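You operate a simulated robot arm through the tools that you are given. There is no shell and no other tool. Be economical: measure what you need, move in short steps, check, and stop when the job is done.

You are at the controls of a simulated two-armed robot. One attempt, no reset.

JOB
Take the blue ring nut and put it on the top of the valve bench. Then take the straps case on the top of the low bench and put it away on the top of the table by the orange cradle. Then take the square aluminium frame and leave it on the low shelf of the pump bench. The order counts. Set down upright: straps case.
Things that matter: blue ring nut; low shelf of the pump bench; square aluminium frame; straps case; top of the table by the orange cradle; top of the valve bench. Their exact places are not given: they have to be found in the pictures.

The check looks at the end state, three seconds after you hand in, the way a careful person would. Anything else that was tipped, shoved, dropped, spilled or broken makes it a failure.

ROBOT AND FRAMES
Two 7-joint arms with two-finger parallel grippers on one trunk, on a base that drives. Base frame: it is fixed to the floor where the robot stands at the start and does not move with it; the origin is under the middle of the robot, x ahead of it, y to its left, z up; the surface under the hand at the start is at about z = 0.8. Units: m, degrees, N and s.
The left shoulder is at the start at [0.07, 0.163, 1.07], the right one opposite. With the tool pointing down near the work surface each hand reaches from about 0.4 to 0.88 m from the robot's upright axis, wherever it stands, measured 20 degrees to its own side. Places, roughly: low shelf of the pump bench [3.7, -0.5, 0.2]; square aluminium frame [1, -2.75, 0.75]; straps case [-1.25, -0.25, 0.75]; top of the table by the orange cradle [1.6, 2.9, 0.7]; top of the valve bench [0.7, -2.5, 0.8]. Payload 3.43 kg a hand.
The TCP of each hand is the grasp point between the finger pads, 0.034 m short of the fingertips. In the tool frame z runs along the fingers and y along their closing line. Largest opening 0.128 m; finger width 0.024, thickness 0.012; the body of the gripper, 0.048 by 0.13 m, starts 0.096 m behind the TCP.
Orientation is that of the tool frame in the base frame, as a unit quaternion [x, y, z, w]. With the fingers straight down and closing along the base's y, the tool's x points along the base's -x, its y along +y and its z along -z.

CONTROLS
- The arms move only by the tool send_rows. It takes "left_deltas", "right_deltas" or both (then of equal length, played together; a hand with none holds still); each is text: rows parted by semicolons, each of 7 numbers parted by spaces: the shift along the tool's x, y, z in units of 200 mm (1.0 is 200 mm), then the turn, a rotation vector about the tool's x, y, z in units of 60 degrees (1.0 is 60 degrees), then the finger opening in m, from 0 to 0.128. In form: x y z rx ry rz claw; .... A call has 1 to 20 rows; each row is the pose to reach, as a shift and turn from the pose commanded when the call began, along the tool's axes at that moment. A call with a number of a shift or a turn outside -1 to 1 is refused whole. Rows are played at 5 a second. More than 0.05 m and 8.6 degrees between two rows, or a gripper value outside its range, and nothing of the call is played. Where a pose cannot be reached the arm comes as near as it can. A force on the tool above 40 N (or 10 N above the force at the start of the call, whichever is more), or a blocked arm, ends the call early, and 0.2 s more pass. The fingers move at their own pace (about 0.153 m/s each) and stop on an object; they squeeze with about 36 N. The grip force told is the motor's: it shows also when the fingers shut on nothing. Time passes only in rows, and 0.2 s behind the last, so rows that repeat a pose let the fingers close. It gives the time, the measured TCP pose, the force on the tool (base axes), the opening and the grip force at its end, in the units of the frame above (readings bear some noise), with the torque about the TCP (base axes, N m) and any sound that the robot's microphone picked up.
- Cameras (640 x 400 px; columns grow to the right, rows downward): "scene" is now at [0.1272, -0.0363, 1.3026]; the picture's right is [-0.36, -0.93, 0.00], its down [-0.53, 0.20, -0.83] and it looks along [0.77, -0.29, -0.56] (base axes); focal length 249 px, centre (320, 200). "left" rides on the left gripper at [0.076, 0.011, -0.16] in its tool frame; the picture's right is [-0.15, 0.99, 0.00], its down [-0.88, -0.13, -0.46] and it looks along [-0.45, -0.07, 0.89] (tool axes); focal length 234 px, centre (320, 200). "right" rides on the right gripper at [0.076, -0.011, -0.16] in its tool frame; the picture's right is [0.15, 0.99, 0.00], its down [-0.88, 0.13, -0.46] and it looks along [-0.45, 0.07, 0.89] (tool axes); focal length 234 px, centre (320, 200).
- capture(camera): a new picture of that camera. It takes no simulated time.
- move_column(by): slides the trunk up (or, below 0, down) by that many m; the arms and the scene camera ride with it, the base frame stays. It gives what a move gives, with no picture.
- base_move(legs): drives the robot by 1 to 6 legs, each [ahead, left, turn to the left] in m, m and degrees, along the robot's own axes; the way and the turn of a leg run together, so that a leg with both is an arc; at most 1.5 m and 180 degrees a leg. The arms and the cameras ride along, it lands a little off, and it stops where it bumps. It gives what a move gives.
- head_to(pan, tilt): turns the head with the scene camera to pan (to the left, within 86 degrees either way) and tilt (down, from -29 to 69), counted from straight ahead of the robot. It gives what a move gives.
- probe_pixels(camera, pixels): for up to 12 pixels [column, row] of the newest picture of that camera ("zoom" is the newest enlarged one), the place [x, y, z] in the base frame of the surface seen there, good to about 0.003 m, but the place of the scene camera against the robot may be out by one fixed shift of up to 0.012 m in any direction. It takes no simulated time.
- enlarge(camera, box): a new picture of the part [left, top, right, bottom] of that camera's present view, enlarged. It takes no simulated time.
- sign_off(): hands the job in; it is judged then, once.

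Work in short steps. Measure before you move; look again where a grasp or a placing could have gone wrong, and mend it. You have 110 turns and 88 pictures in all, those below and enlarged ones among them. Open the grippers and draw the arms clear of the work before you hand the job in, unless the task says otherwise; then end with one line.

The tools are called by a JSON object that holds its "method" and its "body". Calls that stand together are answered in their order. send_rows: Moves the arms, as the interface text tells. Its arguments: {"type":"object","properties":{"left_deltas":{"type":"string"},"right_deltas":{"type":"string"}},"required":[]} The other tools are called the same way: move_column (by) slides the trunk up or down; base_move (legs) drives the base; head_to (pan, tilt) turns the head that bears the scene camera; capture (camera) takes a picture; probe_pixels (camera, pixels) gives the place of the surface under pixels of a picture; enlarge (camera, box) takes an enlarged picture of a part of a camera's view; sign_off () hands the job in.

At the start:

```text
clock: 0.0
left_tool_pos: [0.6989, 0.0498, 1.0932]
left_orientation: [0.0, 1.0, 0.001, -0.001]
left_ft_force: [0.2, -0.4, 0.5]
left_moment: [-0.03, 0.01, -0.02]
left_finger_gap: 0.128
left_gripper_force: 0.1
right_tool_pos: [0.3706, -0.3678, 1.0161]
right_orientation: [0.0, 1.0, 0.0, 0.001]
right_ft_force: [-0.3, 0.0, -0.2]
right_moment: [-0.04, 0.0, 0.03]
right_finger_gap: 0.1279
right_gripper_force: 0.0
trunk travel left (down, up): [-0.55, 0.39]
robot x, y, heading: [-0.0013, 0.0004, -0.1]
head pan, tilt: [-20.9, 34.3]
```

scene: 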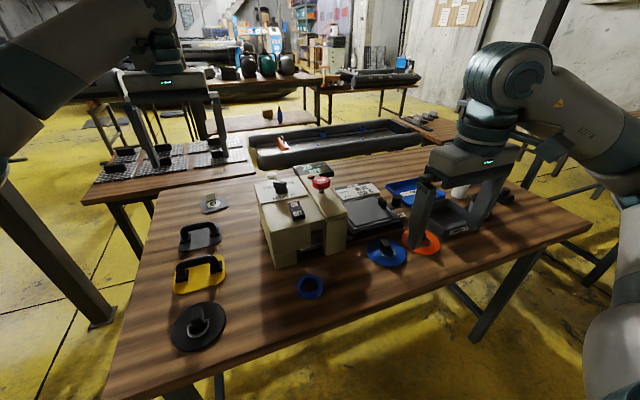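
right: 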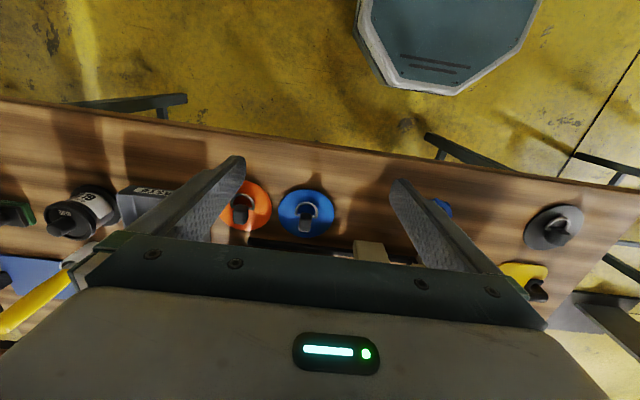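
left: 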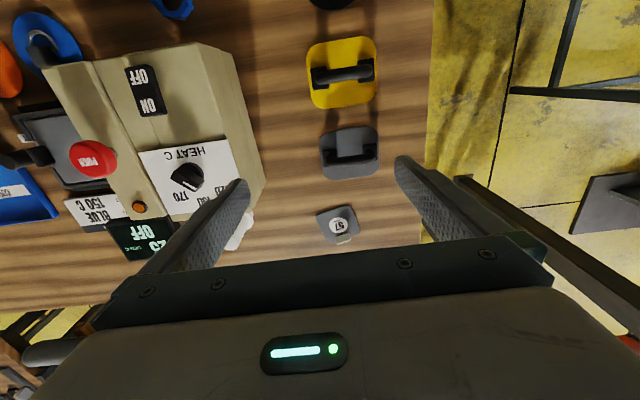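

The scene picture shows a small blue ring at about (310,287) and a blue disc with a handle at (386,253). I'll enlarge that area and probe both.

{"method": "enlarge", "body": {"camera": "scene", "box": [250, 220, 450, 320]}}

{"method": "probe_pixels", "body": {"camera": "scene", "pixels": [[300, 288], [310, 280], [310, 287], [321, 288], [310, 297], [386, 253], [340, 300], [420, 242], [270, 262]]}}

```text
3.20 times, centred on (350, 270) of scene
```

zoom: 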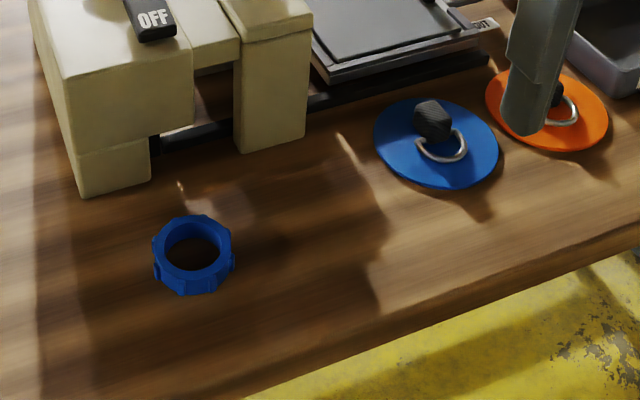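

```text
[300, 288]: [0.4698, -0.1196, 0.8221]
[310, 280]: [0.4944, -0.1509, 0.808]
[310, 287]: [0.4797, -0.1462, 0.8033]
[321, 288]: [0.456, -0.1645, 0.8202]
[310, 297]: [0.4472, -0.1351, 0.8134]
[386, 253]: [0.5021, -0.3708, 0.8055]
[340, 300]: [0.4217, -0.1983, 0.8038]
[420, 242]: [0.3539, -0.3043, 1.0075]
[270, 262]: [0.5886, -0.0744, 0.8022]
```

The blue ring at zoom (194,255) is a ribbed ring nut. I'll probe its rim and the near edges of the machine for clearance.

{"method": "probe_pixels", "body": {"camera": "zoom", "pixels": [[158, 245], [229, 246], [194, 219], [194, 275], [180, 222], [212, 222], [168, 268], [220, 268], [115, 190], [270, 145], [270, 30], [120, 60]]}}

{"method": "head_to", "body": {"pan": -80, "tilt": 15}}

{"method": "capture", "body": {"camera": "scene"}}

```text
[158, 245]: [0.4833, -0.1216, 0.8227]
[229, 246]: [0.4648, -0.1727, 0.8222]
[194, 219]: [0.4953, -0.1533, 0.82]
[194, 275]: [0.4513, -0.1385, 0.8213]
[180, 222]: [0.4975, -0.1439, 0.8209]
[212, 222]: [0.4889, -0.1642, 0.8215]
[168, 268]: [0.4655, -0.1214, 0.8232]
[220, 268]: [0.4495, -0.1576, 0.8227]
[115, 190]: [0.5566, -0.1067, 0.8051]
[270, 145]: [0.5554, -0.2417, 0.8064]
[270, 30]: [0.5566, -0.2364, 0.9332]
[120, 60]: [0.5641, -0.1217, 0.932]
```

```text
clock: 1.3
left_tool_pos: [0.6976, 0.0497, 1.0945]
left_orientation: [0.0, 1.0, 0.0, -0.001]
left_ft_force: [0.3, -0.4, -0.4]
left_moment: [0.01, -0.03, -0.01]
left_finger_gap: 0.1278
left_gripper_force: 0.1
right_tool_pos: [0.3703, -0.3661, 1.0174]
right_orientation: [0.0, 1.0, 0.001, -0.001]
right_ft_force: [0.2, -0.9, 0.1]
right_moment: [0.03, 0.0, 0.01]
right_finger_gap: 0.1281
right_gripper_force: 0.0
trunk travel left (down, up): [-0.55, 0.39]
robot x, y, heading: [-0.0, 0.0007, -0.1]
head pan, tilt: [-80.0, 15.0]
```

```text
83 pictures are left
```

scene: 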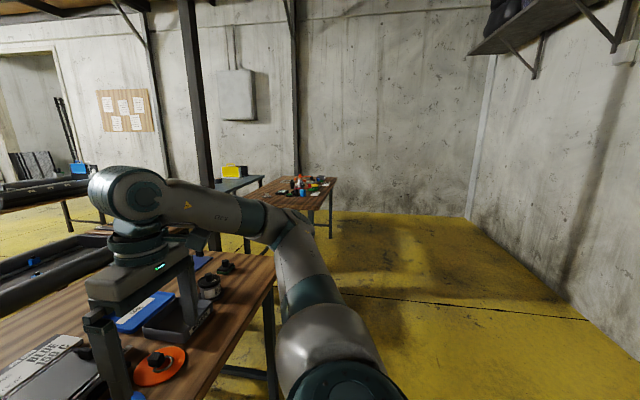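

The nut's centre is about (0.474, -0.146), its top at z 0.822, about 0.055 wide. I'll move the right hand over it, staying at height first.

{"method": "send_rows", "body": {"right_deltas": "-0.1 0.18 0 0 0 0 0.128; -0.2 0.36 0 0 0 0 0.128; -0.3 0.54 0 0 0 0 0.128; -0.4 0.72 0 0 0 0 0.128; -0.47 0.9 0 0 0 0 0.128; -0.52 0.98 0 0 0 0 0.128; -0.52 0.98 0 0 0 0 0.128"}}

{"method": "capture", "body": {"camera": "right"}}

```text
clock: 2.9
left_tool_pos: [0.6972, 0.0502, 1.0946]
left_orientation: [-0.001, 1.0, 0.0, 0.0]
left_ft_force: [0.1, 0.2, -0.6]
left_moment: [-0.01, -0.02, 0.04]
left_finger_gap: 0.1279
left_gripper_force: 0.0
right_tool_pos: [0.4749, -0.1698, 1.0128]
right_orientation: [0.001, 1.0, 0.0, 0.001]
right_ft_force: [0.5, 0.0, 0.1]
right_moment: [0.01, 0.02, -0.02]
right_finger_gap: 0.1283
right_gripper_force: 0.1
trunk travel left (down, up): [-0.55, 0.39]
robot x, y, heading: [0.002, -0.0024, 0.0]
head pan, tilt: [-80.0, 15.0]
```

```text
82 pictures are left
```

right: 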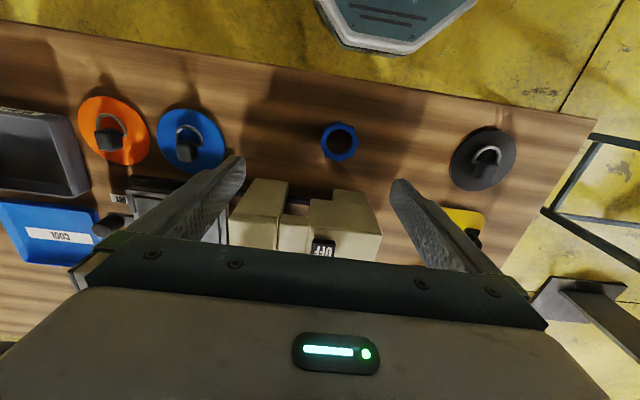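

The nut is at (338,142) in the right hand's picture. I'll probe it there for an accurate position.

{"method": "probe_pixels", "body": {"camera": "right", "pixels": [[323, 140], [355, 143], [339, 125], [338, 156], [338, 142], [327, 152], [350, 131]]}}

```text
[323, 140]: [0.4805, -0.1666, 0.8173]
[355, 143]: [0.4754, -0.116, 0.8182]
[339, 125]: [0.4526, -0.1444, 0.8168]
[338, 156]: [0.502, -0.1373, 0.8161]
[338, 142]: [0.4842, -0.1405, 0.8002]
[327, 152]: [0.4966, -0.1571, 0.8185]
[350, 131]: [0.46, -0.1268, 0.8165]
```

Nut centre by the hand camera is (0.478, -0.141), top 0.817, table 0.800. I'll align and descend to TCP z ≈ 0.838, then close.

{"method": "send_rows", "body": {"right_deltas": "-0.015 0.145 0.15 0 0 0 0.128; -0.015 0.145 0.35 0 0 0 0.128; -0.015 0.145 0.55 0 0 0 0.128; -0.015 0.145 0.7 0 0 0 0.128; -0.015 0.145 0.8 0 0 0 0.128; -0.015 0.145 0.87 0 0 0 0.128; -0.015 0.145 0.87 0 0 0 0.128; -0.015 0.145 0.87 0 0 0 0.03; -0.015 0.145 0.87 0 0 0 0.03; -0.015 0.145 0.87 0 0 0 0.03; -0.015 0.145 0.87 0 0 0 0.03"}}

{"method": "capture", "body": {"camera": "right"}}

```text
clock: 5.3
left_tool_pos: [0.6985, 0.0494, 1.0941]
left_orientation: [-0.001, 1.0, 0.0, -0.001]
left_ft_force: [0.3, -0.2, -0.5]
left_moment: [0.01, -0.02, 0.0]
left_finger_gap: 0.1281
left_gripper_force: 0.0
right_tool_pos: [0.4779, -0.1407, 0.8412]
right_orientation: [-0.001, 1.0, 0.0, 0.0]
right_ft_force: [0.5, -0.8, -0.1]
right_moment: [-0.05, 0.01, -0.01]
right_finger_gap: 0.0518
right_gripper_force: 35.8
trunk travel left (down, up): [-0.55, 0.39]
robot x, y, heading: [-0.0007, 0.0024, -0.1]
head pan, tilt: [-80.0, 15.0]
```

```text
81 pictures are left
```

right: 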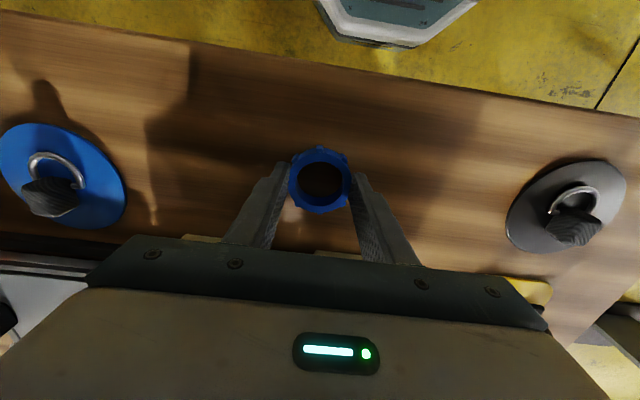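

The nut is held (gap 0.052, 36 N). I'll lift it and draw it back, and look at the surroundings toward the valve bench.

{"method": "send_rows", "body": {"right_deltas": "0 0 -0.2 0 0 0 0.03; 0 0 -0.4 0 0 0 0.03; 0 0 -0.6 0 0 0 0.03; 0 0 -0.8 0 0 0 0.03; 0.15 -0.1 -0.95 0 0 0 0.03; 0.3 -0.25 -1 0 0 0 0.03; 0.4 -0.4 -1 0 0 0 0.03; 0.4 -0.4 -1 0 0 0 0.03"}}

{"method": "enlarge", "body": {"camera": "scene", "box": [180, 140, 360, 252]}}

{"method": "probe_pixels", "body": {"camera": "zoom", "pixels": [[440, 140], [400, 200], [530, 140], [480, 220], [160, 160], [280, 130], [370, 180], [200, 100], [620, 350]]}}

```text
clock: 7.1
left_tool_pos: [0.6994, 0.0504, 1.0931]
left_orientation: [-0.001, 1.0, -0.001, 0.001]
left_ft_force: [0.2, 1.2, -0.4]
left_moment: [0.0, 0.03, 0.0]
left_finger_gap: 0.1279
left_gripper_force: 0.1
right_tool_pos: [0.3986, -0.2232, 1.0428]
right_orientation: [0.0, 1.0, 0.0, -0.001]
right_ft_force: [0.2, 0.5, -0.4]
right_moment: [0.0, 0.03, -0.01]
right_finger_gap: 0.0517
right_gripper_force: 36.1
trunk travel left (down, up): [-0.55, 0.39]
robot x, y, heading: [0.0002, 0.0039, 0.2]
head pan, tilt: [-80.0, 15.0]
```

```text
3.56 times, centred on (270, 196) of scene
```

zoom: 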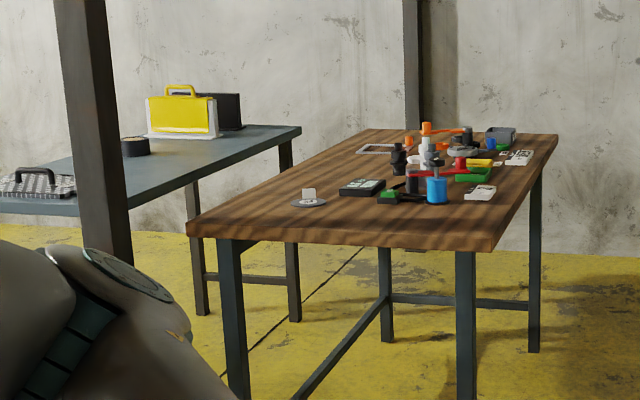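

```text
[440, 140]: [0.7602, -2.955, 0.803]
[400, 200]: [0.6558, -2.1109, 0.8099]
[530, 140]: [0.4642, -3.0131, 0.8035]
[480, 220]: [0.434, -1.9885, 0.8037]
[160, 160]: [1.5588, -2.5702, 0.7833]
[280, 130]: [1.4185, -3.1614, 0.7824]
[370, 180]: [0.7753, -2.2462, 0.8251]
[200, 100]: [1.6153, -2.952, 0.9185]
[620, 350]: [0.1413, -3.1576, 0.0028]
```

The valve bench is in view (wood top, z ≈ 0.803), with what looks like the square frame at zoom (378,148). I'll probe its corners, and draw the left arm in before driving.

{"method": "probe_pixels", "body": {"camera": "zoom", "pixels": [[488, 236], [195, 220], [552, 138], [372, 133], [378, 145], [362, 149], [392, 151], [470, 310], [235, 300]]}}

{"method": "send_rows", "body": {"left_deltas": "0.2 0.1 -0.05 0 0 0 0.128; 0.4 0.2 -0.1 0 0 0 0.128; 0.6 0.3 -0.15 0 0 0 0.128; 0.8 0.4 -0.2 0 0 0 0.128; 1 0.5 -0.25 0 0 0 0.128; 1 0.5 -0.25 0 0 0 0.128"}}

{"method": "head_to", "body": {"pan": -45, "tilt": 40}}

{"method": "capture", "body": {"camera": "scene"}}

```text
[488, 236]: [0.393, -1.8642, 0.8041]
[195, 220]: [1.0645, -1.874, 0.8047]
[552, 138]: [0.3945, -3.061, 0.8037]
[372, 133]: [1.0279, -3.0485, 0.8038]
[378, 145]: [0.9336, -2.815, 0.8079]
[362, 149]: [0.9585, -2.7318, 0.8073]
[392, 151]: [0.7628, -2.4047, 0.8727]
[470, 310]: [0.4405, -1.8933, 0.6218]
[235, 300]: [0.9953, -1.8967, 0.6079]
```

```text
clock: 8.5
left_tool_pos: [0.4978, 0.1496, 1.1442]
left_orientation: [-0.001, 1.0, 0.001, -0.002]
left_ft_force: [0.4, -0.6, -0.3]
left_moment: [0.03, 0.09, 0.0]
left_finger_gap: 0.1282
left_gripper_force: 0.1
right_tool_pos: [0.3998, -0.224, 1.0419]
right_orientation: [0.0, 1.0, 0.001, 0.0]
right_ft_force: [0.2, -0.1, 0.6]
right_moment: [-0.01, 0.03, -0.02]
right_finger_gap: 0.0516
right_gripper_force: 36.4
trunk travel left (down, up): [-0.55, 0.39]
robot x, y, heading: [0.0008, 0.0012, 0.3]
head pan, tilt: [-80.0, 15.0]
```

```text
clock: 9.5
left_tool_pos: [0.4978, 0.151, 1.145]
left_orientation: [-0.001, 1.0, 0.0, -0.001]
left_ft_force: [-0.5, -0.4, 1.5]
left_moment: [-0.01, 0.03, 0.03]
left_finger_gap: 0.1282
left_gripper_force: 0.1
right_tool_pos: [0.3982, -0.2222, 1.0419]
right_orientation: [0.001, 1.0, 0.0, -0.001]
right_ft_force: [-0.2, -0.4, -0.7]
right_moment: [-0.01, 0.0, 0.0]
right_finger_gap: 0.0517
right_gripper_force: 36.2
trunk travel left (down, up): [-0.55, 0.39]
robot x, y, heading: [0.0044, 0.0016, 0.1]
head pan, tilt: [-45.0, 40.0]
```

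```text
79 pictures are left
```

scene: 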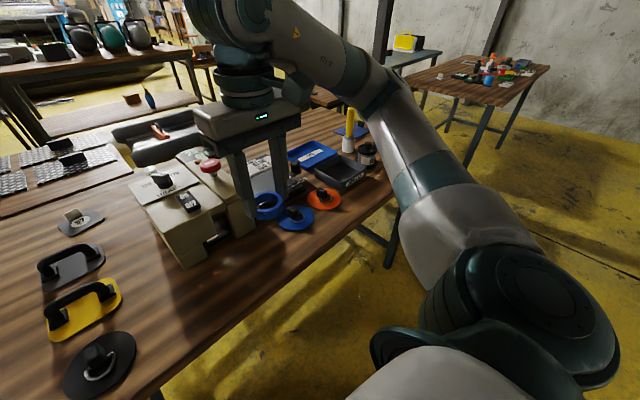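

Valve bench spans x 0.39–1.05, y -1.87 to -3.07; the near corner (0.55,-2.0) looks free. I'll back off slightly and drive sideways to the right, keeping my heading.

{"method": "base_move", "body": {"legs": [[-0.13, 0, 0], [0, -0.9, 0], [0, -0.9, 0]]}}

{"method": "head_to", "body": {"pan": -35, "tilt": 35}}

{"method": "capture", "body": {"camera": "scene"}}

```text
clock: 19.5
left_tool_pos: [0.3723, -1.6501, 1.144]
left_orientation: [-0.006, 1.0, -0.001, 0.0]
left_ft_force: [0.3, -0.1, -0.7]
left_moment: [0.03, -0.01, 0.05]
left_finger_gap: 0.1282
left_gripper_force: 0.0
right_tool_pos: [0.2785, -2.025, 1.0415]
right_orientation: [-0.004, 1.0, 0.0, 0.0]
right_ft_force: [-0.8, 0.4, -0.3]
right_moment: [0.07, -0.01, -0.02]
right_finger_gap: 0.0498
right_gripper_force: 36.0
trunk travel left (down, up): [-0.55, 0.39]
robot x, y, heading: [-0.1247, -1.8039, 0.6]
head pan, tilt: [-45.0, 40.0]
```

```text
clock: 20.2
left_tool_pos: [0.3736, -1.6491, 1.146]
left_orientation: [-0.005, 1.0, 0.001, 0.0]
left_ft_force: [-0.5, 0.3, -0.3]
left_moment: [0.02, -0.02, -0.01]
left_finger_gap: 0.1279
left_gripper_force: 0.0
right_tool_pos: [0.2796, -2.0245, 1.0429]
right_orientation: [-0.004, 1.0, 0.0, 0.0]
right_ft_force: [0.2, -0.4, -0.5]
right_moment: [0.0, 0.0, -0.01]
right_finger_gap: 0.0498
right_gripper_force: 36.0
trunk travel left (down, up): [-0.55, 0.39]
robot x, y, heading: [-0.1184, -1.806, 0.7]
head pan, tilt: [-35.0, 35.0]
```

```text
78 pictures are left
```

scene: 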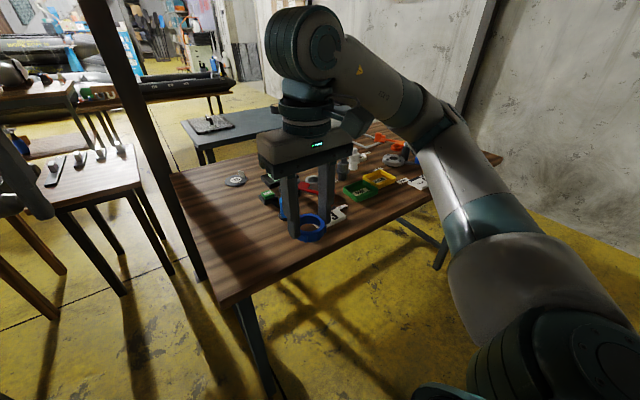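

The near-left part of the valve bench around (235,235) is empty. I'll probe it.

{"method": "probe_pixels", "body": {"camera": "scene", "pixels": [[235, 240], [270, 235], [220, 280], [235, 180], [275, 200], [338, 212], [230, 210], [325, 240]]}}

```text
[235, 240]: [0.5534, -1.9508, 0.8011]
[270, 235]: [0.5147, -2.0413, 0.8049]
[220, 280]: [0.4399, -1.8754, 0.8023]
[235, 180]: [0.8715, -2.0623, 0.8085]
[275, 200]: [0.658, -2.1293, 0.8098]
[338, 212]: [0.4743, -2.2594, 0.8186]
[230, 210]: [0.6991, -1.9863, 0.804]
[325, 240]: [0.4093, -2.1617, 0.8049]
```

I'll place the nut around (0.50, -2.00). First I move over it, then descend.

{"method": "send_rows", "body": {"right_deltas": "-0.2 0.03 0 0 0 0 0.03; -0.4 0.06 0 0 0 0 0.03; -0.6 0.09 0 0 0 0 0.03; -0.8 0.12 0 0 0 0 0.03; -1 0.13 0 0 0 0 0.03; -1 0.13 0.2 0 0 0 0.03; -1 0.13 0.4 0 0 0 0.03; -1 0.13 0.5 0 0 0 0.03; -1 0.13 0.5 0 0 0 0.03"}}

{"method": "capture", "body": {"camera": "right"}}

{"method": "probe_pixels", "body": {"camera": "right", "pixels": [[320, 130], [240, 170], [420, 170], [320, 182]]}}

```text
clock: 22.2
left_tool_pos: [0.3745, -1.6494, 1.1445]
left_orientation: [-0.005, 1.0, 0.0, 0.0]
left_ft_force: [0.1, 0.1, 0.3]
left_moment: [0.01, 0.0, -0.01]
left_finger_gap: 0.1281
left_gripper_force: 0.0
right_tool_pos: [0.4791, -1.9973, 0.9421]
right_orientation: [-0.004, 1.0, 0.0, 0.0]
right_ft_force: [0.2, -0.5, -1.2]
right_moment: [-0.01, -0.02, 0.01]
right_finger_gap: 0.0499
right_gripper_force: 36.1
trunk travel left (down, up): [-0.55, 0.39]
robot x, y, heading: [-0.1196, -1.808, 0.5]
head pan, tilt: [-35.0, 35.0]
```

```text
77 pictures are left
```

right: 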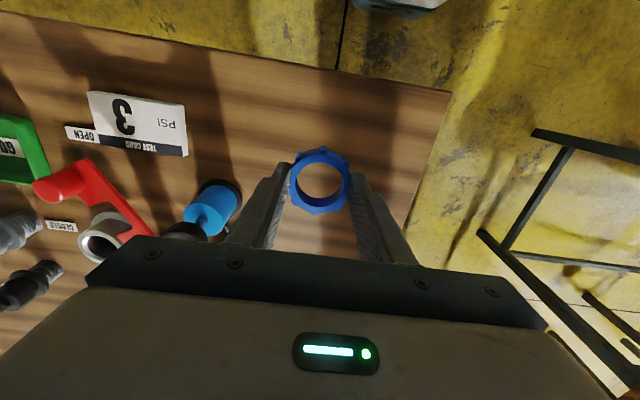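

```text
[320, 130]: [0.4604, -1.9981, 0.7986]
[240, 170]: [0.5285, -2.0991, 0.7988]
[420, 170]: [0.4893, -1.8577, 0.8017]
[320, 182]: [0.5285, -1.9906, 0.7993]
```

Surface is at 0.800 here, clear below the nut. The blue valve is near the left finger, so I'll open only to 0.075. Descending about 0.1 m, releasing, and rising.

{"method": "send_rows", "body": {"right_deltas": "0 0 0.15 0 0 0 0.03; 0 0 0.3 0 0 0 0.03; 0 0 0.42 0 0 0 0.03; 0 0 0.48 0 0 0 0.03; 0 0 0.495 0 0 0 0.03; 0 0 0.495 0 0 0 0.03"}}

{"method": "send_rows", "body": {"right_deltas": "0 0 0 0 0 0 0.075; 0 0 0 0 0 0 0.075; 0 0 0 0 0 0 0.075; 0 0 -0.1 0 0 0 0.075; 0 0 -0.3 0 0 0 0.075; 0 0 -0.5 0 0 0 0.075; 0 0 -0.7 0 0 0 0.075; 0 0 -0.9 0 0 0 0.075; 0.2 0 -1 0 0 0 0.075; 0.4 0 -1 0 0 0 0.075; 0.6 0 -1 0 0 0 0.075; 0.8 0 -1 0 0 0 0.075; 0.8 0 -1 0 0 0 0.075"}}

{"method": "capture", "body": {"camera": "scene"}}

```text
clock: 23.6
left_tool_pos: [0.3741, -1.6493, 1.1447]
left_orientation: [-0.005, 1.0, 0.0, -0.001]
left_ft_force: [0.6, -0.5, 0.1]
left_moment: [-0.02, 0.02, 0.01]
left_finger_gap: 0.128
left_gripper_force: 0.2
right_tool_pos: [0.4793, -1.9966, 0.8432]
right_orientation: [-0.005, 1.0, 0.0, 0.0]
right_ft_force: [-0.2, -0.3, 0.5]
right_moment: [0.01, -0.01, 0.03]
right_finger_gap: 0.0498
right_gripper_force: 36.1
trunk travel left (down, up): [-0.55, 0.39]
robot x, y, heading: [-0.1198, -1.8069, 0.4]
head pan, tilt: [-35.0, 35.0]
```

```text
clock: 26.4
left_tool_pos: [0.3739, -1.6495, 1.1437]
left_orientation: [-0.005, 1.0, -0.001, 0.0]
left_ft_force: [1.1, -0.4, 0.2]
left_moment: [0.01, -0.01, -0.03]
left_finger_gap: 0.128
left_gripper_force: 0.1
right_tool_pos: [0.3178, -1.9977, 1.0432]
right_orientation: [-0.004, 1.0, 0.0, 0.0]
right_ft_force: [0.6, -0.3, 0.0]
right_moment: [0.02, -0.01, -0.01]
right_finger_gap: 0.0748
right_gripper_force: 0.1
trunk travel left (down, up): [-0.55, 0.39]
robot x, y, heading: [-0.1202, -1.8062, 0.5]
head pan, tilt: [-35.0, 35.0]
```

```text
76 pictures are left
```

scene: 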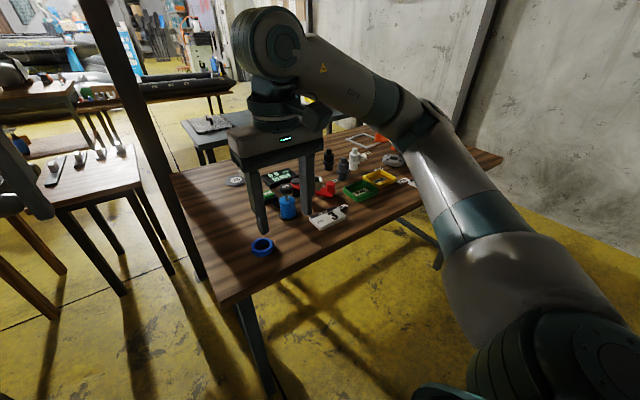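

The nut lies flat at (262,246) on the valve bench. Before leaving, I'll take a closer look at the frame near (362,142) to plan its grasp.

{"method": "enlarge", "body": {"camera": "scene", "box": [300, 110, 460, 210]}}

{"method": "probe_pixels", "body": {"camera": "zoom", "pixels": [[180, 125], [240, 95], [305, 105], [260, 148], [320, 140], [235, 112], [410, 190], [480, 90]]}}

{"method": "head_to", "body": {"pan": 80, "tilt": 20}}

{"method": "capture", "body": {"camera": "scene"}}

```text
4.00 times, centred on (380, 160) of scene
```

zoom: 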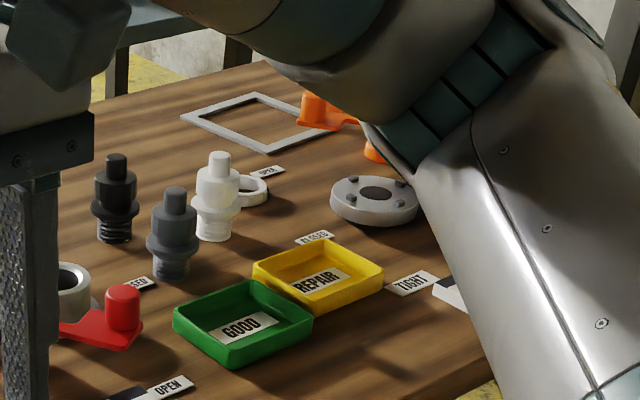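

```text
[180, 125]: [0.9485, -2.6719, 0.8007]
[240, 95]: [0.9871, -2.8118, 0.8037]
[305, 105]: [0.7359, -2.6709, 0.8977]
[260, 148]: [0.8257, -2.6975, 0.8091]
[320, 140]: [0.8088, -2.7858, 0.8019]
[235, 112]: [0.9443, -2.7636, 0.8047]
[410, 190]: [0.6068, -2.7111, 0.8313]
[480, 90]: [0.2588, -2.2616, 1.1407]
```

```text
clock: 28.3
left_tool_pos: [0.3728, -1.6494, 1.1446]
left_orientation: [-0.005, 1.0, 0.0, 0.0]
left_ft_force: [0.1, -0.7, 0.2]
left_moment: [-0.01, -0.03, 0.03]
left_finger_gap: 0.1279
left_gripper_force: 0.0
right_tool_pos: [0.3179, -1.9982, 1.0435]
right_orientation: [-0.005, 1.0, 0.0, 0.0]
right_ft_force: [-0.3, 1.1, 0.0]
right_moment: [-0.01, 0.05, 0.0]
right_finger_gap: 0.0749
right_gripper_force: 0.0
trunk travel left (down, up): [-0.55, 0.39]
robot x, y, heading: [-0.1228, -1.8038, 0.9]
head pan, tilt: [80.0, 20.0]
```

```text
74 pictures are left
```

scene: 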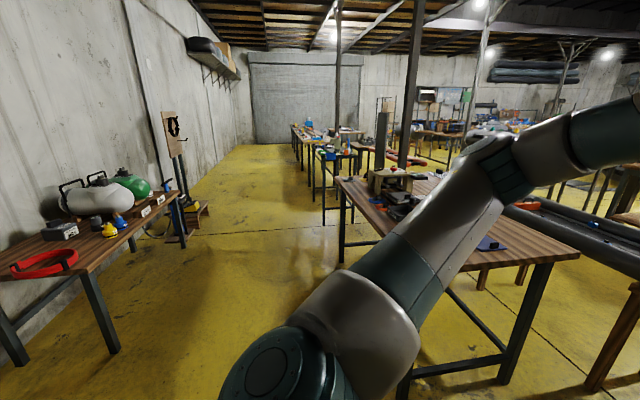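

The bench along the left wall, at about (90,240), should be the low bench. I'll enlarge it and measure its extent.

{"method": "enlarge", "body": {"camera": "scene", "box": [0, 150, 240, 300]}}

{"method": "probe_pixels", "body": {"camera": "scene", "pixels": [[58, 232], [40, 262], [110, 228], [140, 225], [176, 200], [80, 275], [125, 235], [330, 145], [345, 190]]}}

```text
2.67 times, centred on (120, 225) of scene
```

zoom: 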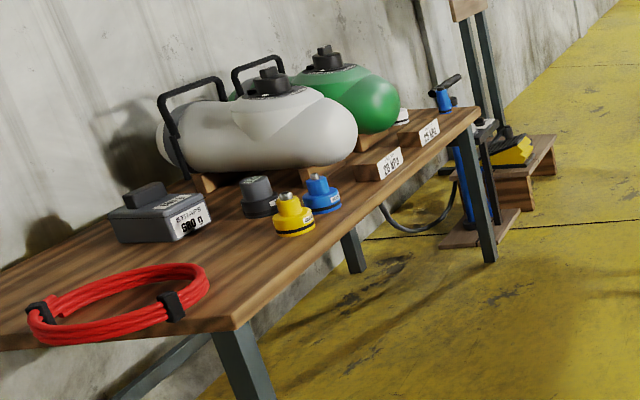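

```text
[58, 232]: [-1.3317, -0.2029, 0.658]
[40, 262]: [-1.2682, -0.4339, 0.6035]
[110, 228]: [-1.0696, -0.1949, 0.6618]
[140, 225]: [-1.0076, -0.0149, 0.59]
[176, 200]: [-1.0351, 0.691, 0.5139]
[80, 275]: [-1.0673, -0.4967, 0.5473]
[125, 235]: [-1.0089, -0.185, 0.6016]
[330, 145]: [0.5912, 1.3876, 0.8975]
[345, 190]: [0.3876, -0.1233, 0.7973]
```

The straps case is the grey box at zoom (155,215), about (-1.33,-0.21), with a handle on top; the bench top is z ≈ 0.60. I'll turn round to face -x and slide along to it, staying 0.2 m behind the start line.

{"method": "base_move", "body": {"legs": [[-0.1, 0, 90], [0, 0, 89.5], [0, -0.9, 0], [0, -0.85, 0]]}}

{"method": "head_to", "body": {"pan": 10, "tilt": 30}}

{"method": "capture", "body": {"camera": "scene"}}

```text
clock: 44.9
left_tool_pos: [-0.6846, -0.2453, 1.145]
left_orientation: [1.0, -0.008, 0.0, 0.0]
left_ft_force: [0.7, 0.7, 0.2]
left_moment: [0.0, -0.01, 0.0]
left_finger_gap: 0.1279
left_gripper_force: 0.0
right_tool_pos: [-0.6209, 0.1016, 1.0419]
right_orientation: [1.0, -0.008, 0.001, -0.001]
right_ft_force: [0.5, 0.0, 0.0]
right_moment: [0.02, 0.0, -0.03]
right_finger_gap: 0.0751
right_gripper_force: 0.1
trunk travel left (down, up): [-0.55, 0.39]
robot x, y, heading: [-0.1884, -0.101, 179.1]
head pan, tilt: [80.0, 20.0]
```

```text
clock: 46.3
left_tool_pos: [-0.6836, -0.2455, 1.147]
left_orientation: [1.0, -0.008, -0.001, 0.0]
left_ft_force: [0.1, 0.5, 0.2]
left_moment: [0.04, -0.01, 0.04]
left_finger_gap: 0.1281
left_gripper_force: 0.1
right_tool_pos: [-0.6206, 0.1003, 1.0418]
right_orientation: [1.0, -0.008, 0.0, 0.0]
right_ft_force: [0.2, 0.2, -0.2]
right_moment: [0.02, 0.02, 0.0]
right_finger_gap: 0.0749
right_gripper_force: 0.1
trunk travel left (down, up): [-0.55, 0.39]
robot x, y, heading: [-0.1875, -0.1048, 179.0]
head pan, tilt: [10.0, 30.0]
```

```text
72 pictures are left
```

scene: 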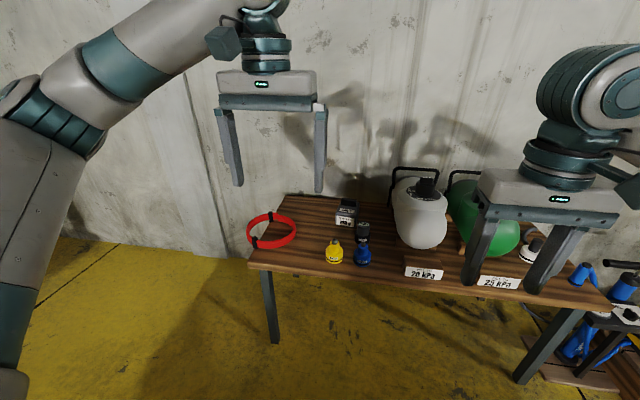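

The straps case is at (345,212). I'll enlarge it and measure.

{"method": "enlarge", "body": {"camera": "scene", "box": [240, 160, 440, 285]}}

{"method": "probe_pixels", "body": {"camera": "zoom", "pixels": [[332, 175], [330, 142], [365, 142], [308, 150], [362, 170], [330, 133], [395, 220], [400, 275], [303, 255], [290, 155], [560, 60], [180, 215]]}}

```text
3.20 times, centred on (340, 222) of scene
```

zoom: 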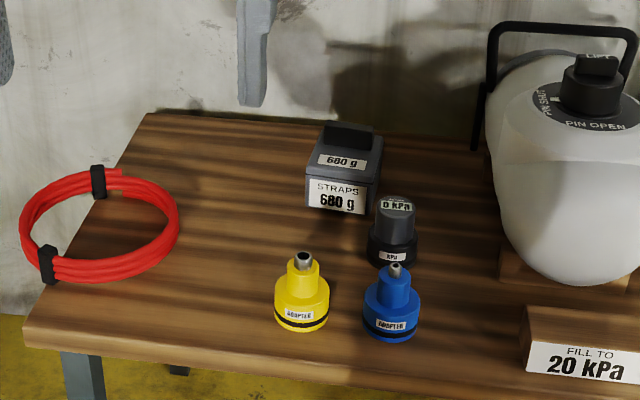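

```text
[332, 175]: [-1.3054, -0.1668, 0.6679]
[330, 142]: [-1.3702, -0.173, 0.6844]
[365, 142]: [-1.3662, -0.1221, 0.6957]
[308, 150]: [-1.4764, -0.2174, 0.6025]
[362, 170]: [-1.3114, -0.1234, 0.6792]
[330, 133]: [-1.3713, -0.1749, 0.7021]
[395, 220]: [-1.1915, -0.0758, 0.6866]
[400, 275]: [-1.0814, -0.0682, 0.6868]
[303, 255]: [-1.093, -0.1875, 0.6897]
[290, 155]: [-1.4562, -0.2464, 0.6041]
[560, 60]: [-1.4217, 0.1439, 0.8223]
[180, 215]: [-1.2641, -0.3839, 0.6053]
```

The case spans about y -0.20…-0.115, front face x -1.305, top 0.68 with a handle block to ~0.71. I'll raise the right hand, drive 0.4 m ahead, then lower the trunk and use the left hand.

{"method": "send_rows", "body": {"right_deltas": "0 0 -0.2 0 0 0 0.075; 0 0 -0.4 0 0 0 0.075; 0 0 -0.6 0 0 0 0.075; 0 0 -0.8 0 0 0 0.075; 0 0 -1 0 0 0 0.075; 0 0 -1 0 0 0 0.075"}}

{"method": "base_move", "body": {"legs": [[0.4, -0.06, 0.5]]}}

{"method": "move_column", "body": {"by": -0.2}}

{"method": "capture", "body": {"camera": "left"}}

{"method": "head_to", "body": {"pan": 10, "tilt": 45}}

{"method": "capture", "body": {"camera": "scene"}}

```text
clock: 47.7
left_tool_pos: [-0.6841, -0.2461, 1.1444]
left_orientation: [1.0, -0.007, 0.001, 0.0]
left_ft_force: [-0.5, 0.5, -0.1]
left_moment: [0.0, -0.02, -0.01]
left_finger_gap: 0.1281
left_gripper_force: 0.1
right_tool_pos: [-0.6224, 0.1013, 1.2428]
right_orientation: [1.0, -0.008, 0.0, -0.001]
right_ft_force: [0.2, -0.1, -0.4]
right_moment: [-0.02, -0.02, 0.03]
right_finger_gap: 0.0749
right_gripper_force: 0.1
trunk travel left (down, up): [-0.55, 0.39]
robot x, y, heading: [-0.1844, -0.1032, 178.9]
head pan, tilt: [10.0, 30.0]
```

```text
clock: 50.2
left_tool_pos: [-1.0785, -0.1875, 1.1439]
left_orientation: [1.0, -0.002, 0.0, 0.001]
left_ft_force: [-0.1, -0.9, 0.6]
left_moment: [-0.03, -0.02, -0.01]
left_finger_gap: 0.128
left_gripper_force: 0.1
right_tool_pos: [-1.019, 0.1603, 1.2426]
right_orientation: [1.0, -0.002, 0.001, 0.0]
right_ft_force: [-1.0, 0.8, -0.8]
right_moment: [0.0, -0.01, 0.02]
right_finger_gap: 0.0749
right_gripper_force: 0.2
trunk travel left (down, up): [-0.55, 0.39]
robot x, y, heading: [-0.5839, -0.0391, 179.5]
head pan, tilt: [10.0, 30.0]
```

```text
clock: 52.4
left_tool_pos: [-1.0784, -0.1874, 0.9447]
left_orientation: [1.0, -0.003, 0.0, 0.0]
left_ft_force: [-0.1, -1.3, -0.1]
left_moment: [0.0, -0.04, 0.0]
left_finger_gap: 0.128
left_gripper_force: 0.1
right_tool_pos: [-1.0194, 0.1592, 1.0437]
right_orientation: [1.0, -0.002, 0.0, 0.0]
right_ft_force: [-0.3, -0.5, 0.8]
right_moment: [-0.01, 0.02, -0.02]
right_finger_gap: 0.0749
right_gripper_force: 0.1
trunk travel left (down, up): [-0.35, 0.59]
robot x, y, heading: [-0.5791, -0.0393, 179.6]
head pan, tilt: [10.0, 30.0]
```

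```text
70 pictures are left
```

left: 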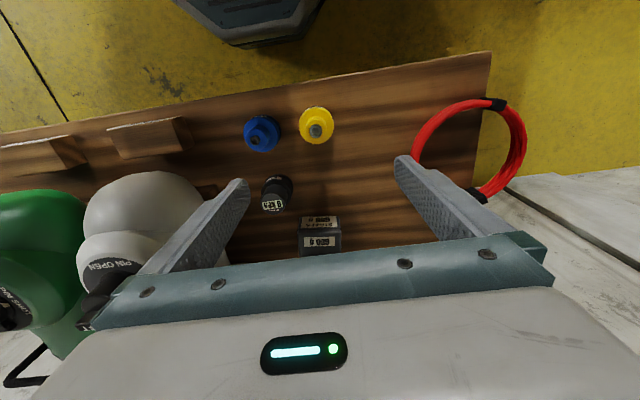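

```text
clock: 53.1
left_tool_pos: [-1.0778, -0.1877, 0.9449]
left_orientation: [1.0, -0.002, 0.0, 0.0]
left_ft_force: [-0.4, 0.1, -0.7]
left_moment: [-0.01, -0.01, -0.03]
left_finger_gap: 0.1281
left_gripper_force: 0.0
right_tool_pos: [-1.0182, 0.1595, 1.0436]
right_orientation: [1.0, -0.002, 0.001, 0.0]
right_ft_force: [-0.1, -0.4, -0.5]
right_moment: [-0.04, -0.01, 0.02]
right_finger_gap: 0.0749
right_gripper_force: 0.0
trunk travel left (down, up): [-0.35, 0.59]
robot x, y, heading: [-0.5836, -0.0403, 179.7]
head pan, tilt: [10.0, 45.0]
```

```text
69 pictures are left
```

scene: 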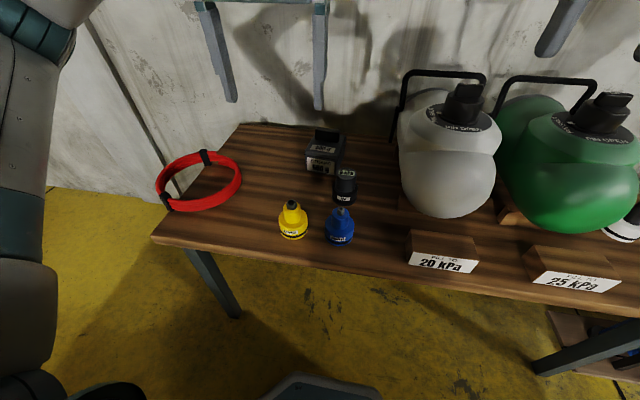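

Left hand is at (-1.078,-0.188,0.945). I'll move it to about (-1.275,-0.16) at that height and measure the case with the hand camera.

{"method": "send_rows", "body": {"left_deltas": "-0.2 -0.03 0 0 0 0 0.128; -0.4 -0.06 0 0 0 0 0.128; -0.6 -0.09 0 0 0 0 0.128; -0.8 -0.12 0 0 0 0 0.128; -1 -0.14 0 0 0 0 0.128; -1 -0.14 0 0 0 0 0.128"}}

{"method": "capture", "body": {"camera": "left"}}

```text
clock: 54.5
left_tool_pos: [-1.2786, -0.1602, 0.9463]
left_orientation: [1.0, -0.002, 0.0, 0.001]
left_ft_force: [0.6, 0.4, 0.2]
left_moment: [-0.01, -0.03, 0.02]
left_finger_gap: 0.128
left_gripper_force: 0.0
right_tool_pos: [-1.0176, 0.1595, 1.0434]
right_orientation: [1.0, -0.002, 0.0, 0.0]
right_ft_force: [-0.5, -0.6, 0.6]
right_moment: [0.01, 0.01, 0.01]
right_finger_gap: 0.0749
right_gripper_force: 0.0
trunk travel left (down, up): [-0.35, 0.59]
robot x, y, heading: [-0.5779, -0.0351, 180.0]
head pan, tilt: [10.0, 45.0]
```

```text
68 pictures are left
```

left: 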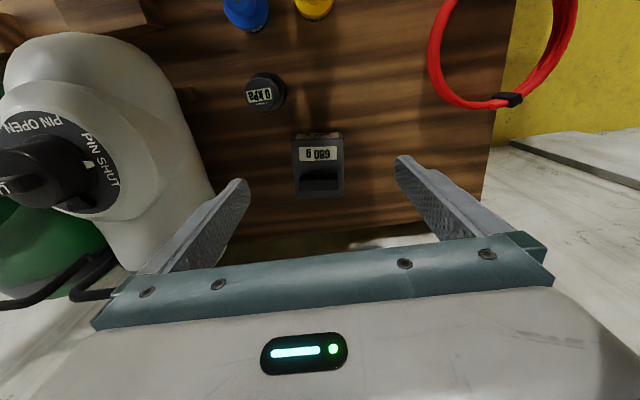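

The case is at (320,167) in the left camera. I'll probe its corners, handle, and the nearby bottle.

{"method": "probe_pixels", "body": {"camera": "left", "pixels": [[294, 142], [343, 140], [295, 195], [343, 195], [320, 172], [304, 175], [338, 175], [320, 183], [320, 155], [265, 215], [375, 215], [215, 180]]}}

{"method": "enlarge", "body": {"camera": "left", "box": [260, 110, 380, 220]}}

```text
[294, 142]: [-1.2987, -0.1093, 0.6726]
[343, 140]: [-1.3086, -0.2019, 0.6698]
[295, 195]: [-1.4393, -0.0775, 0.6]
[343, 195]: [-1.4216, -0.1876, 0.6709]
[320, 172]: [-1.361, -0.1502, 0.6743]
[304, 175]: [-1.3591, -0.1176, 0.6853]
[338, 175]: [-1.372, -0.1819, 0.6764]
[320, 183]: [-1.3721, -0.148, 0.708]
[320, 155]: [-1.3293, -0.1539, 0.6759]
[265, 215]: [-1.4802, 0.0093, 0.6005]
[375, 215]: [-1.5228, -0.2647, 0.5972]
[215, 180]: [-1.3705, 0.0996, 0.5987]
```

```text
3.64 times, centred on (320, 165) of left
```

zoom: 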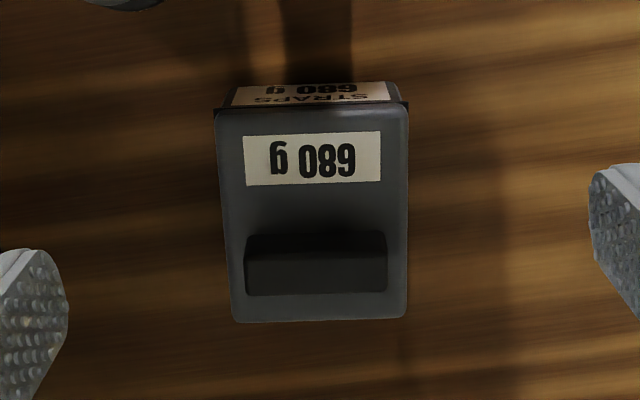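

The case centre is about (-1.363,-0.148), 0.092 wide, yawed about -6°. I'll align above it with a +0.1 turn and descend partway.

{"method": "send_rows", "body": {"left_deltas": "-0.15 -0.02 0 0 0 0.03 0.128; -0.3 -0.04 0.1 0 0 0.07 0.128; -0.42 -0.06 0.25 0 0 0.1 0.128; -0.42 -0.06 0.45 0 0 0.1 0.128; -0.42 -0.06 0.65 0 0 0.1 0.128; -0.42 -0.06 0.8 0 0 0.1 0.128; -0.42 -0.06 0.8 0 0 0.1 0.128"}}

{"method": "capture", "body": {"camera": "left"}}

{"method": "probe_pixels", "body": {"camera": "left", "pixels": [[280, 150], [355, 150], [282, 120], [358, 120], [320, 180]]}}

```text
clock: 56.1
left_tool_pos: [-1.3626, -0.1475, 0.7869]
left_orientation: [0.999, -0.053, 0.0, 0.0]
left_ft_force: [0.3, 0.1, 0.9]
left_moment: [0.01, 0.0, 0.03]
left_finger_gap: 0.1281
left_gripper_force: 0.0
right_tool_pos: [-1.0177, 0.1591, 1.0436]
right_orientation: [1.0, -0.003, 0.0, 0.0]
right_ft_force: [0.4, 0.0, 0.2]
right_moment: [-0.01, 0.01, -0.01]
right_finger_gap: 0.0751
right_gripper_force: 0.1
trunk travel left (down, up): [-0.35, 0.59]
robot x, y, heading: [-0.5822, -0.0386, 179.7]
head pan, tilt: [10.0, 45.0]
```

```text
66 pictures are left
```

left: 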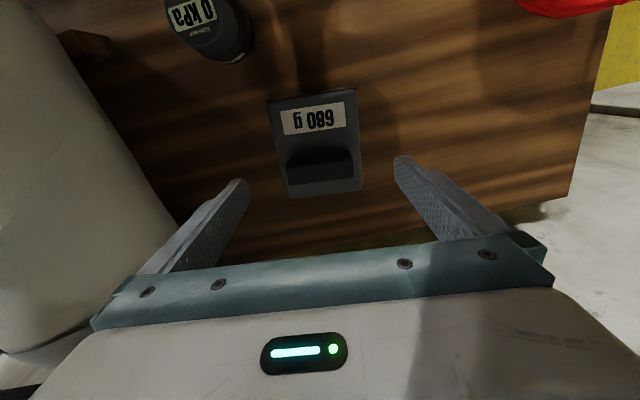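

```text
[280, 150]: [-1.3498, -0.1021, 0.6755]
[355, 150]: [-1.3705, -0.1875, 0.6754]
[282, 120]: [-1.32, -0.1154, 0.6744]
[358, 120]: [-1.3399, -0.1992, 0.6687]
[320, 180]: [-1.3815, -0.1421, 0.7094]
```

Probe the case's exact edges once more for yaw before going down.

{"method": "enlarge", "body": {"camera": "left", "box": [240, 75, 400, 215]}}

{"method": "probe_pixels", "body": {"camera": "left", "pixels": [[272, 105], [288, 190], [356, 97], [360, 185], [275, 125], [283, 165], [357, 115], [359, 165]]}}

```text
2.86 times, centred on (320, 145) of left
```

zoom: 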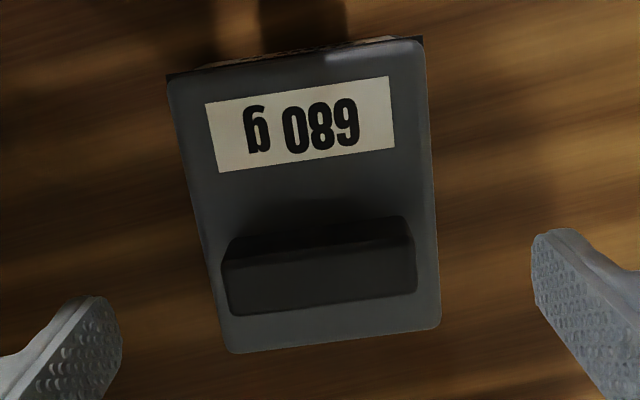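

```text
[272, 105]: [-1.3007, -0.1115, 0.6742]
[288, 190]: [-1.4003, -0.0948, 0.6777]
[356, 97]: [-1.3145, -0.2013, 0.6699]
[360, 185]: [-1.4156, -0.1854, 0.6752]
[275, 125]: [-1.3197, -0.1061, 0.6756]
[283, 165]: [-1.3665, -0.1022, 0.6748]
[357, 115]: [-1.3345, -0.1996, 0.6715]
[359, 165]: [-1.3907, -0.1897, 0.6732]
```

Yaw is about 9°, so I'll turn 3° more, descend to TCP z ≈ 0.65 and close.

{"method": "send_rows", "body": {"left_deltas": "0 0 0.15 0 0 0.05 0.128; 0 0 0.35 0 0 0.05 0.128; 0 0 0.5 0 0 0.05 0.128; 0 0 0.62 0 0 0.05 0.128; 0 0 0.68 0 0 0.05 0.128; 0 0 0.68 0 0 0.05 0.128; 0 0 0.68 0 0 0.05 0.07; 0 0 0.68 0 0 0.05 0.07; 0 0 0.68 0 0 0.05 0.07; 0 0 0.68 0 0 0.05 0.07"}}

{"method": "capture", "body": {"camera": "left"}}

```text
clock: 58.4
left_tool_pos: [-1.3623, -0.146, 0.6489]
left_orientation: [0.997, -0.081, 0.0, 0.0]
left_ft_force: [0.7, 2.8, 0.0]
left_moment: [0.25, 0.28, -0.07]
left_finger_gap: 0.1008
left_gripper_force: 35.9
right_tool_pos: [-1.018, 0.1605, 1.0425]
right_orientation: [1.0, -0.002, 0.0, 0.0]
right_ft_force: [0.0, 0.4, -0.6]
right_moment: [-0.01, -0.02, 0.03]
right_finger_gap: 0.0748
right_gripper_force: 0.1
trunk travel left (down, up): [-0.35, 0.59]
robot x, y, heading: [-0.5849, -0.0344, 179.7]
head pan, tilt: [10.0, 45.0]
```

```text
64 pictures are left
```

left: 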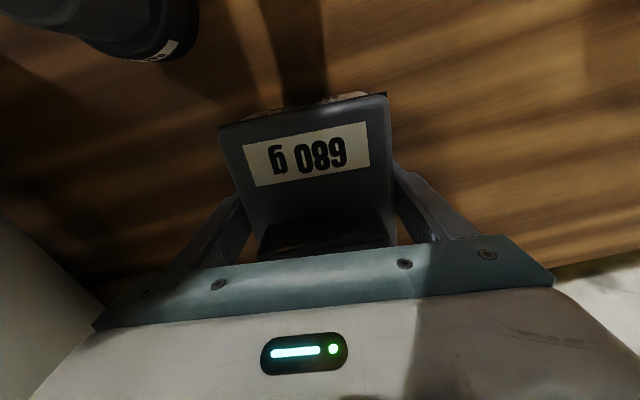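

The case is gripped (gap 0.101, 36 N). I'll lift straight up 0.2 m and check.

{"method": "send_rows", "body": {"left_deltas": "0 0 -0.05 0 0 0 0.07; 0 0 -0.2 0 0 0 0.07; 0 0 -0.4 0 0 0 0.07; 0 0 -0.6 0 0 0 0.07; 0 0 -0.8 0 0 0 0.07; 0 0 -1 0 0 0 0.07; 0 0 -1 0 0 0 0.07"}}

{"method": "capture", "body": {"camera": "scene"}}

```text
clock: 60.0
left_tool_pos: [-1.3649, -0.1457, 0.8491]
left_orientation: [0.997, -0.08, 0.0, -0.001]
left_ft_force: [-0.9, -0.3, -5.9]
left_moment: [0.0, 0.01, -0.01]
left_finger_gap: 0.1009
left_gripper_force: 36.1
right_tool_pos: [-1.0191, 0.1597, 1.0417]
right_orientation: [1.0, -0.001, 0.0, 0.0]
right_ft_force: [-0.4, 0.0, -0.4]
right_moment: [0.01, -0.04, -0.02]
right_finger_gap: 0.0747
right_gripper_force: 0.1
trunk travel left (down, up): [-0.35, 0.59]
robot x, y, heading: [-0.5803, -0.0375, 179.8]
head pan, tilt: [10.0, 45.0]
```

```text
63 pictures are left
```

scene: 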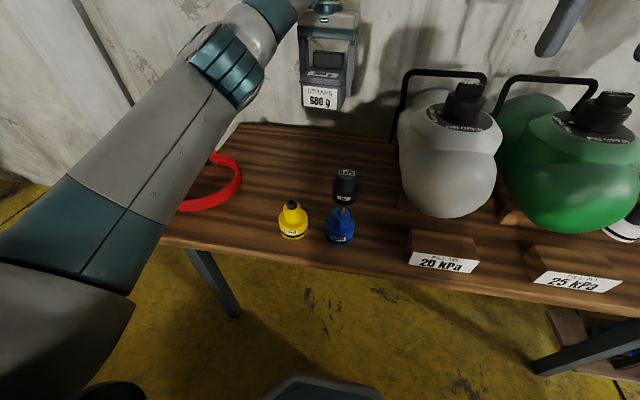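

The case is held level. I'll raise the trunk and draw the left hand in.

{"method": "move_column", "body": {"by": 0.25}}

{"method": "send_rows", "body": {"left_deltas": "0.2 0.04 0 0 0 -0.03 0.07; 0.4 0.08 0 0 0 -0.06 0.07; 0.6 0.12 0 0 0 -0.1 0.07; 0.8 0.16 0 0 0 -0.15 0.07; 1 0.2 0 0 0 -0.15 0.07; 1 0.2 0 0 0 -0.15 0.07"}}

{"method": "base_move", "body": {"legs": [[-0.4, 0, 0]]}}

{"method": "head_to", "body": {"pan": -80, "tilt": 20}}

{"method": "capture", "body": {"camera": "scene"}}

```text
clock: 62.5
left_tool_pos: [-1.3631, -0.1469, 1.0991]
left_orientation: [0.997, -0.08, 0.001, 0.0]
left_ft_force: [0.5, 0.0, -7.7]
left_moment: [0.0, 0.02, 0.0]
left_finger_gap: 0.1006
left_gripper_force: 36.2
right_tool_pos: [-1.0202, 0.1593, 1.2926]
right_orientation: [1.0, -0.002, 0.0, 0.0]
right_ft_force: [-0.1, -0.2, -0.2]
right_moment: [0.0, 0.02, -0.01]
right_finger_gap: 0.0748
right_gripper_force: 0.0
trunk travel left (down, up): [-0.6, 0.34]
robot x, y, heading: [-0.5839, -0.0373, 179.6]
head pan, tilt: [10.0, 45.0]
```

```text
clock: 63.9
left_tool_pos: [-1.1723, -0.2195, 1.0992]
left_orientation: [1.0, -0.001, 0.002, 0.0]
left_ft_force: [0.7, 0.3, -6.7]
left_moment: [0.0, -0.02, 0.01]
left_finger_gap: 0.1007
left_gripper_force: 36.2
right_tool_pos: [-1.0206, 0.1602, 1.2921]
right_orientation: [1.0, -0.002, 0.001, 0.0]
right_ft_force: [-0.3, 0.4, -0.5]
right_moment: [-0.02, -0.03, 0.03]
right_finger_gap: 0.075
right_gripper_force: 0.0
trunk travel left (down, up): [-0.6, 0.34]
robot x, y, heading: [-0.5787, -0.0405, 179.6]
head pan, tilt: [10.0, 45.0]
```

```text
clock: 66.4
left_tool_pos: [-0.7804, -0.2212, 1.0992]
left_orientation: [1.0, -0.002, 0.001, 0.0]
left_ft_force: [0.3, -0.4, -6.2]
left_moment: [0.01, 0.02, -0.02]
left_finger_gap: 0.1007
left_gripper_force: 35.7
right_tool_pos: [-0.6283, 0.157, 1.2916]
right_orientation: [1.0, -0.002, 0.001, 0.0]
right_ft_force: [0.0, 0.1, 0.8]
right_moment: [0.03, -0.03, 0.0]
right_finger_gap: 0.075
right_gripper_force: 0.0
trunk travel left (down, up): [-0.6, 0.34]
robot x, y, heading: [-0.1887, -0.04, 179.8]
head pan, tilt: [10.0, 45.0]
```

```text
clock: 68.0
left_tool_pos: [-0.7803, -0.2207, 1.0982]
left_orientation: [1.0, -0.002, 0.002, -0.001]
left_ft_force: [0.2, 0.2, -6.8]
left_moment: [0.01, 0.01, 0.01]
left_finger_gap: 0.1008
left_gripper_force: 36.4
right_tool_pos: [-0.6275, 0.1585, 1.2924]
right_orientation: [1.0, -0.002, 0.0, 0.0]
right_ft_force: [0.2, 0.6, -0.5]
right_moment: [0.02, 0.0, 0.01]
right_finger_gap: 0.0751
right_gripper_force: 0.2
trunk travel left (down, up): [-0.6, 0.34]
robot x, y, heading: [-0.195, -0.044, 179.8]
head pan, tilt: [-80.0, 20.0]
```

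```text
62 pictures are left
```

scene: 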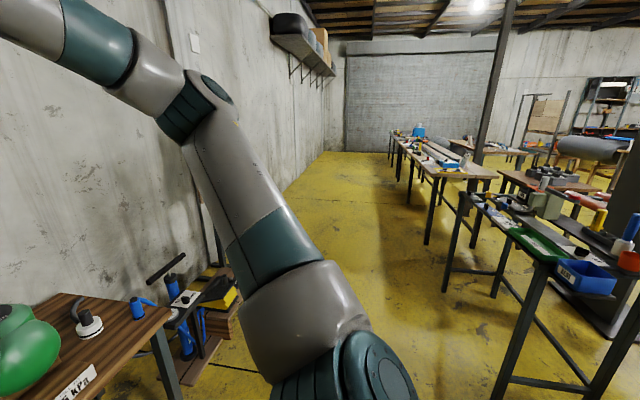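

I'll turn right to face +y, the aisle, and look for the orange cradle.

{"method": "base_move", "body": {"legs": [[0.1, 0, 0], [0, 0, -90]]}}

{"method": "head_to", "body": {"pan": -30, "tilt": 15}}

{"method": "capture", "body": {"camera": "scene"}}

```text
clock: 73.1
left_tool_pos: [-0.4566, 0.5547, 1.0986]
left_orientation: [-0.696, 0.718, 0.0, -0.001]
left_ft_force: [-0.2, -0.3, -6.8]
left_moment: [-0.02, 0.01, 0.0]
left_finger_gap: 0.1009
left_gripper_force: 35.8
right_tool_pos: [-0.0806, 0.3927, 1.2929]
right_orientation: [-0.696, 0.718, 0.0, -0.001]
right_ft_force: [0.1, 0.8, -1.2]
right_moment: [-0.02, 0.01, -0.01]
right_finger_gap: 0.075
right_gripper_force: 0.1
trunk travel left (down, up): [-0.6, 0.34]
robot x, y, heading: [-0.2907, -0.0417, 88.4]
head pan, tilt: [-80.0, 20.0]
```

```text
clock: 74.3
left_tool_pos: [-0.4561, 0.554, 1.0983]
left_orientation: [-0.696, 0.718, -0.001, 0.0]
left_ft_force: [0.2, -0.3, -6.3]
left_moment: [0.0, 0.0, 0.03]
left_finger_gap: 0.1008
left_gripper_force: 36.1
right_tool_pos: [-0.0811, 0.3913, 1.2926]
right_orientation: [-0.695, 0.719, -0.001, -0.001]
right_ft_force: [-1.1, 0.5, -0.5]
right_moment: [0.02, 0.0, -0.01]
right_finger_gap: 0.0749
right_gripper_force: 0.2
trunk travel left (down, up): [-0.6, 0.34]
robot x, y, heading: [-0.2951, -0.0379, 88.1]
head pan, tilt: [-30.0, 15.0]
```

```text
61 pictures are left
```

scene: 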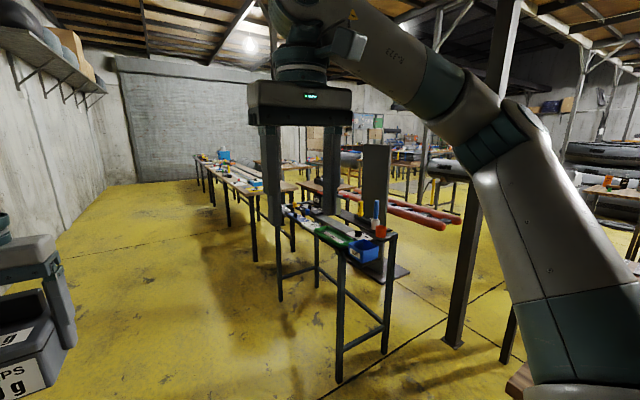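

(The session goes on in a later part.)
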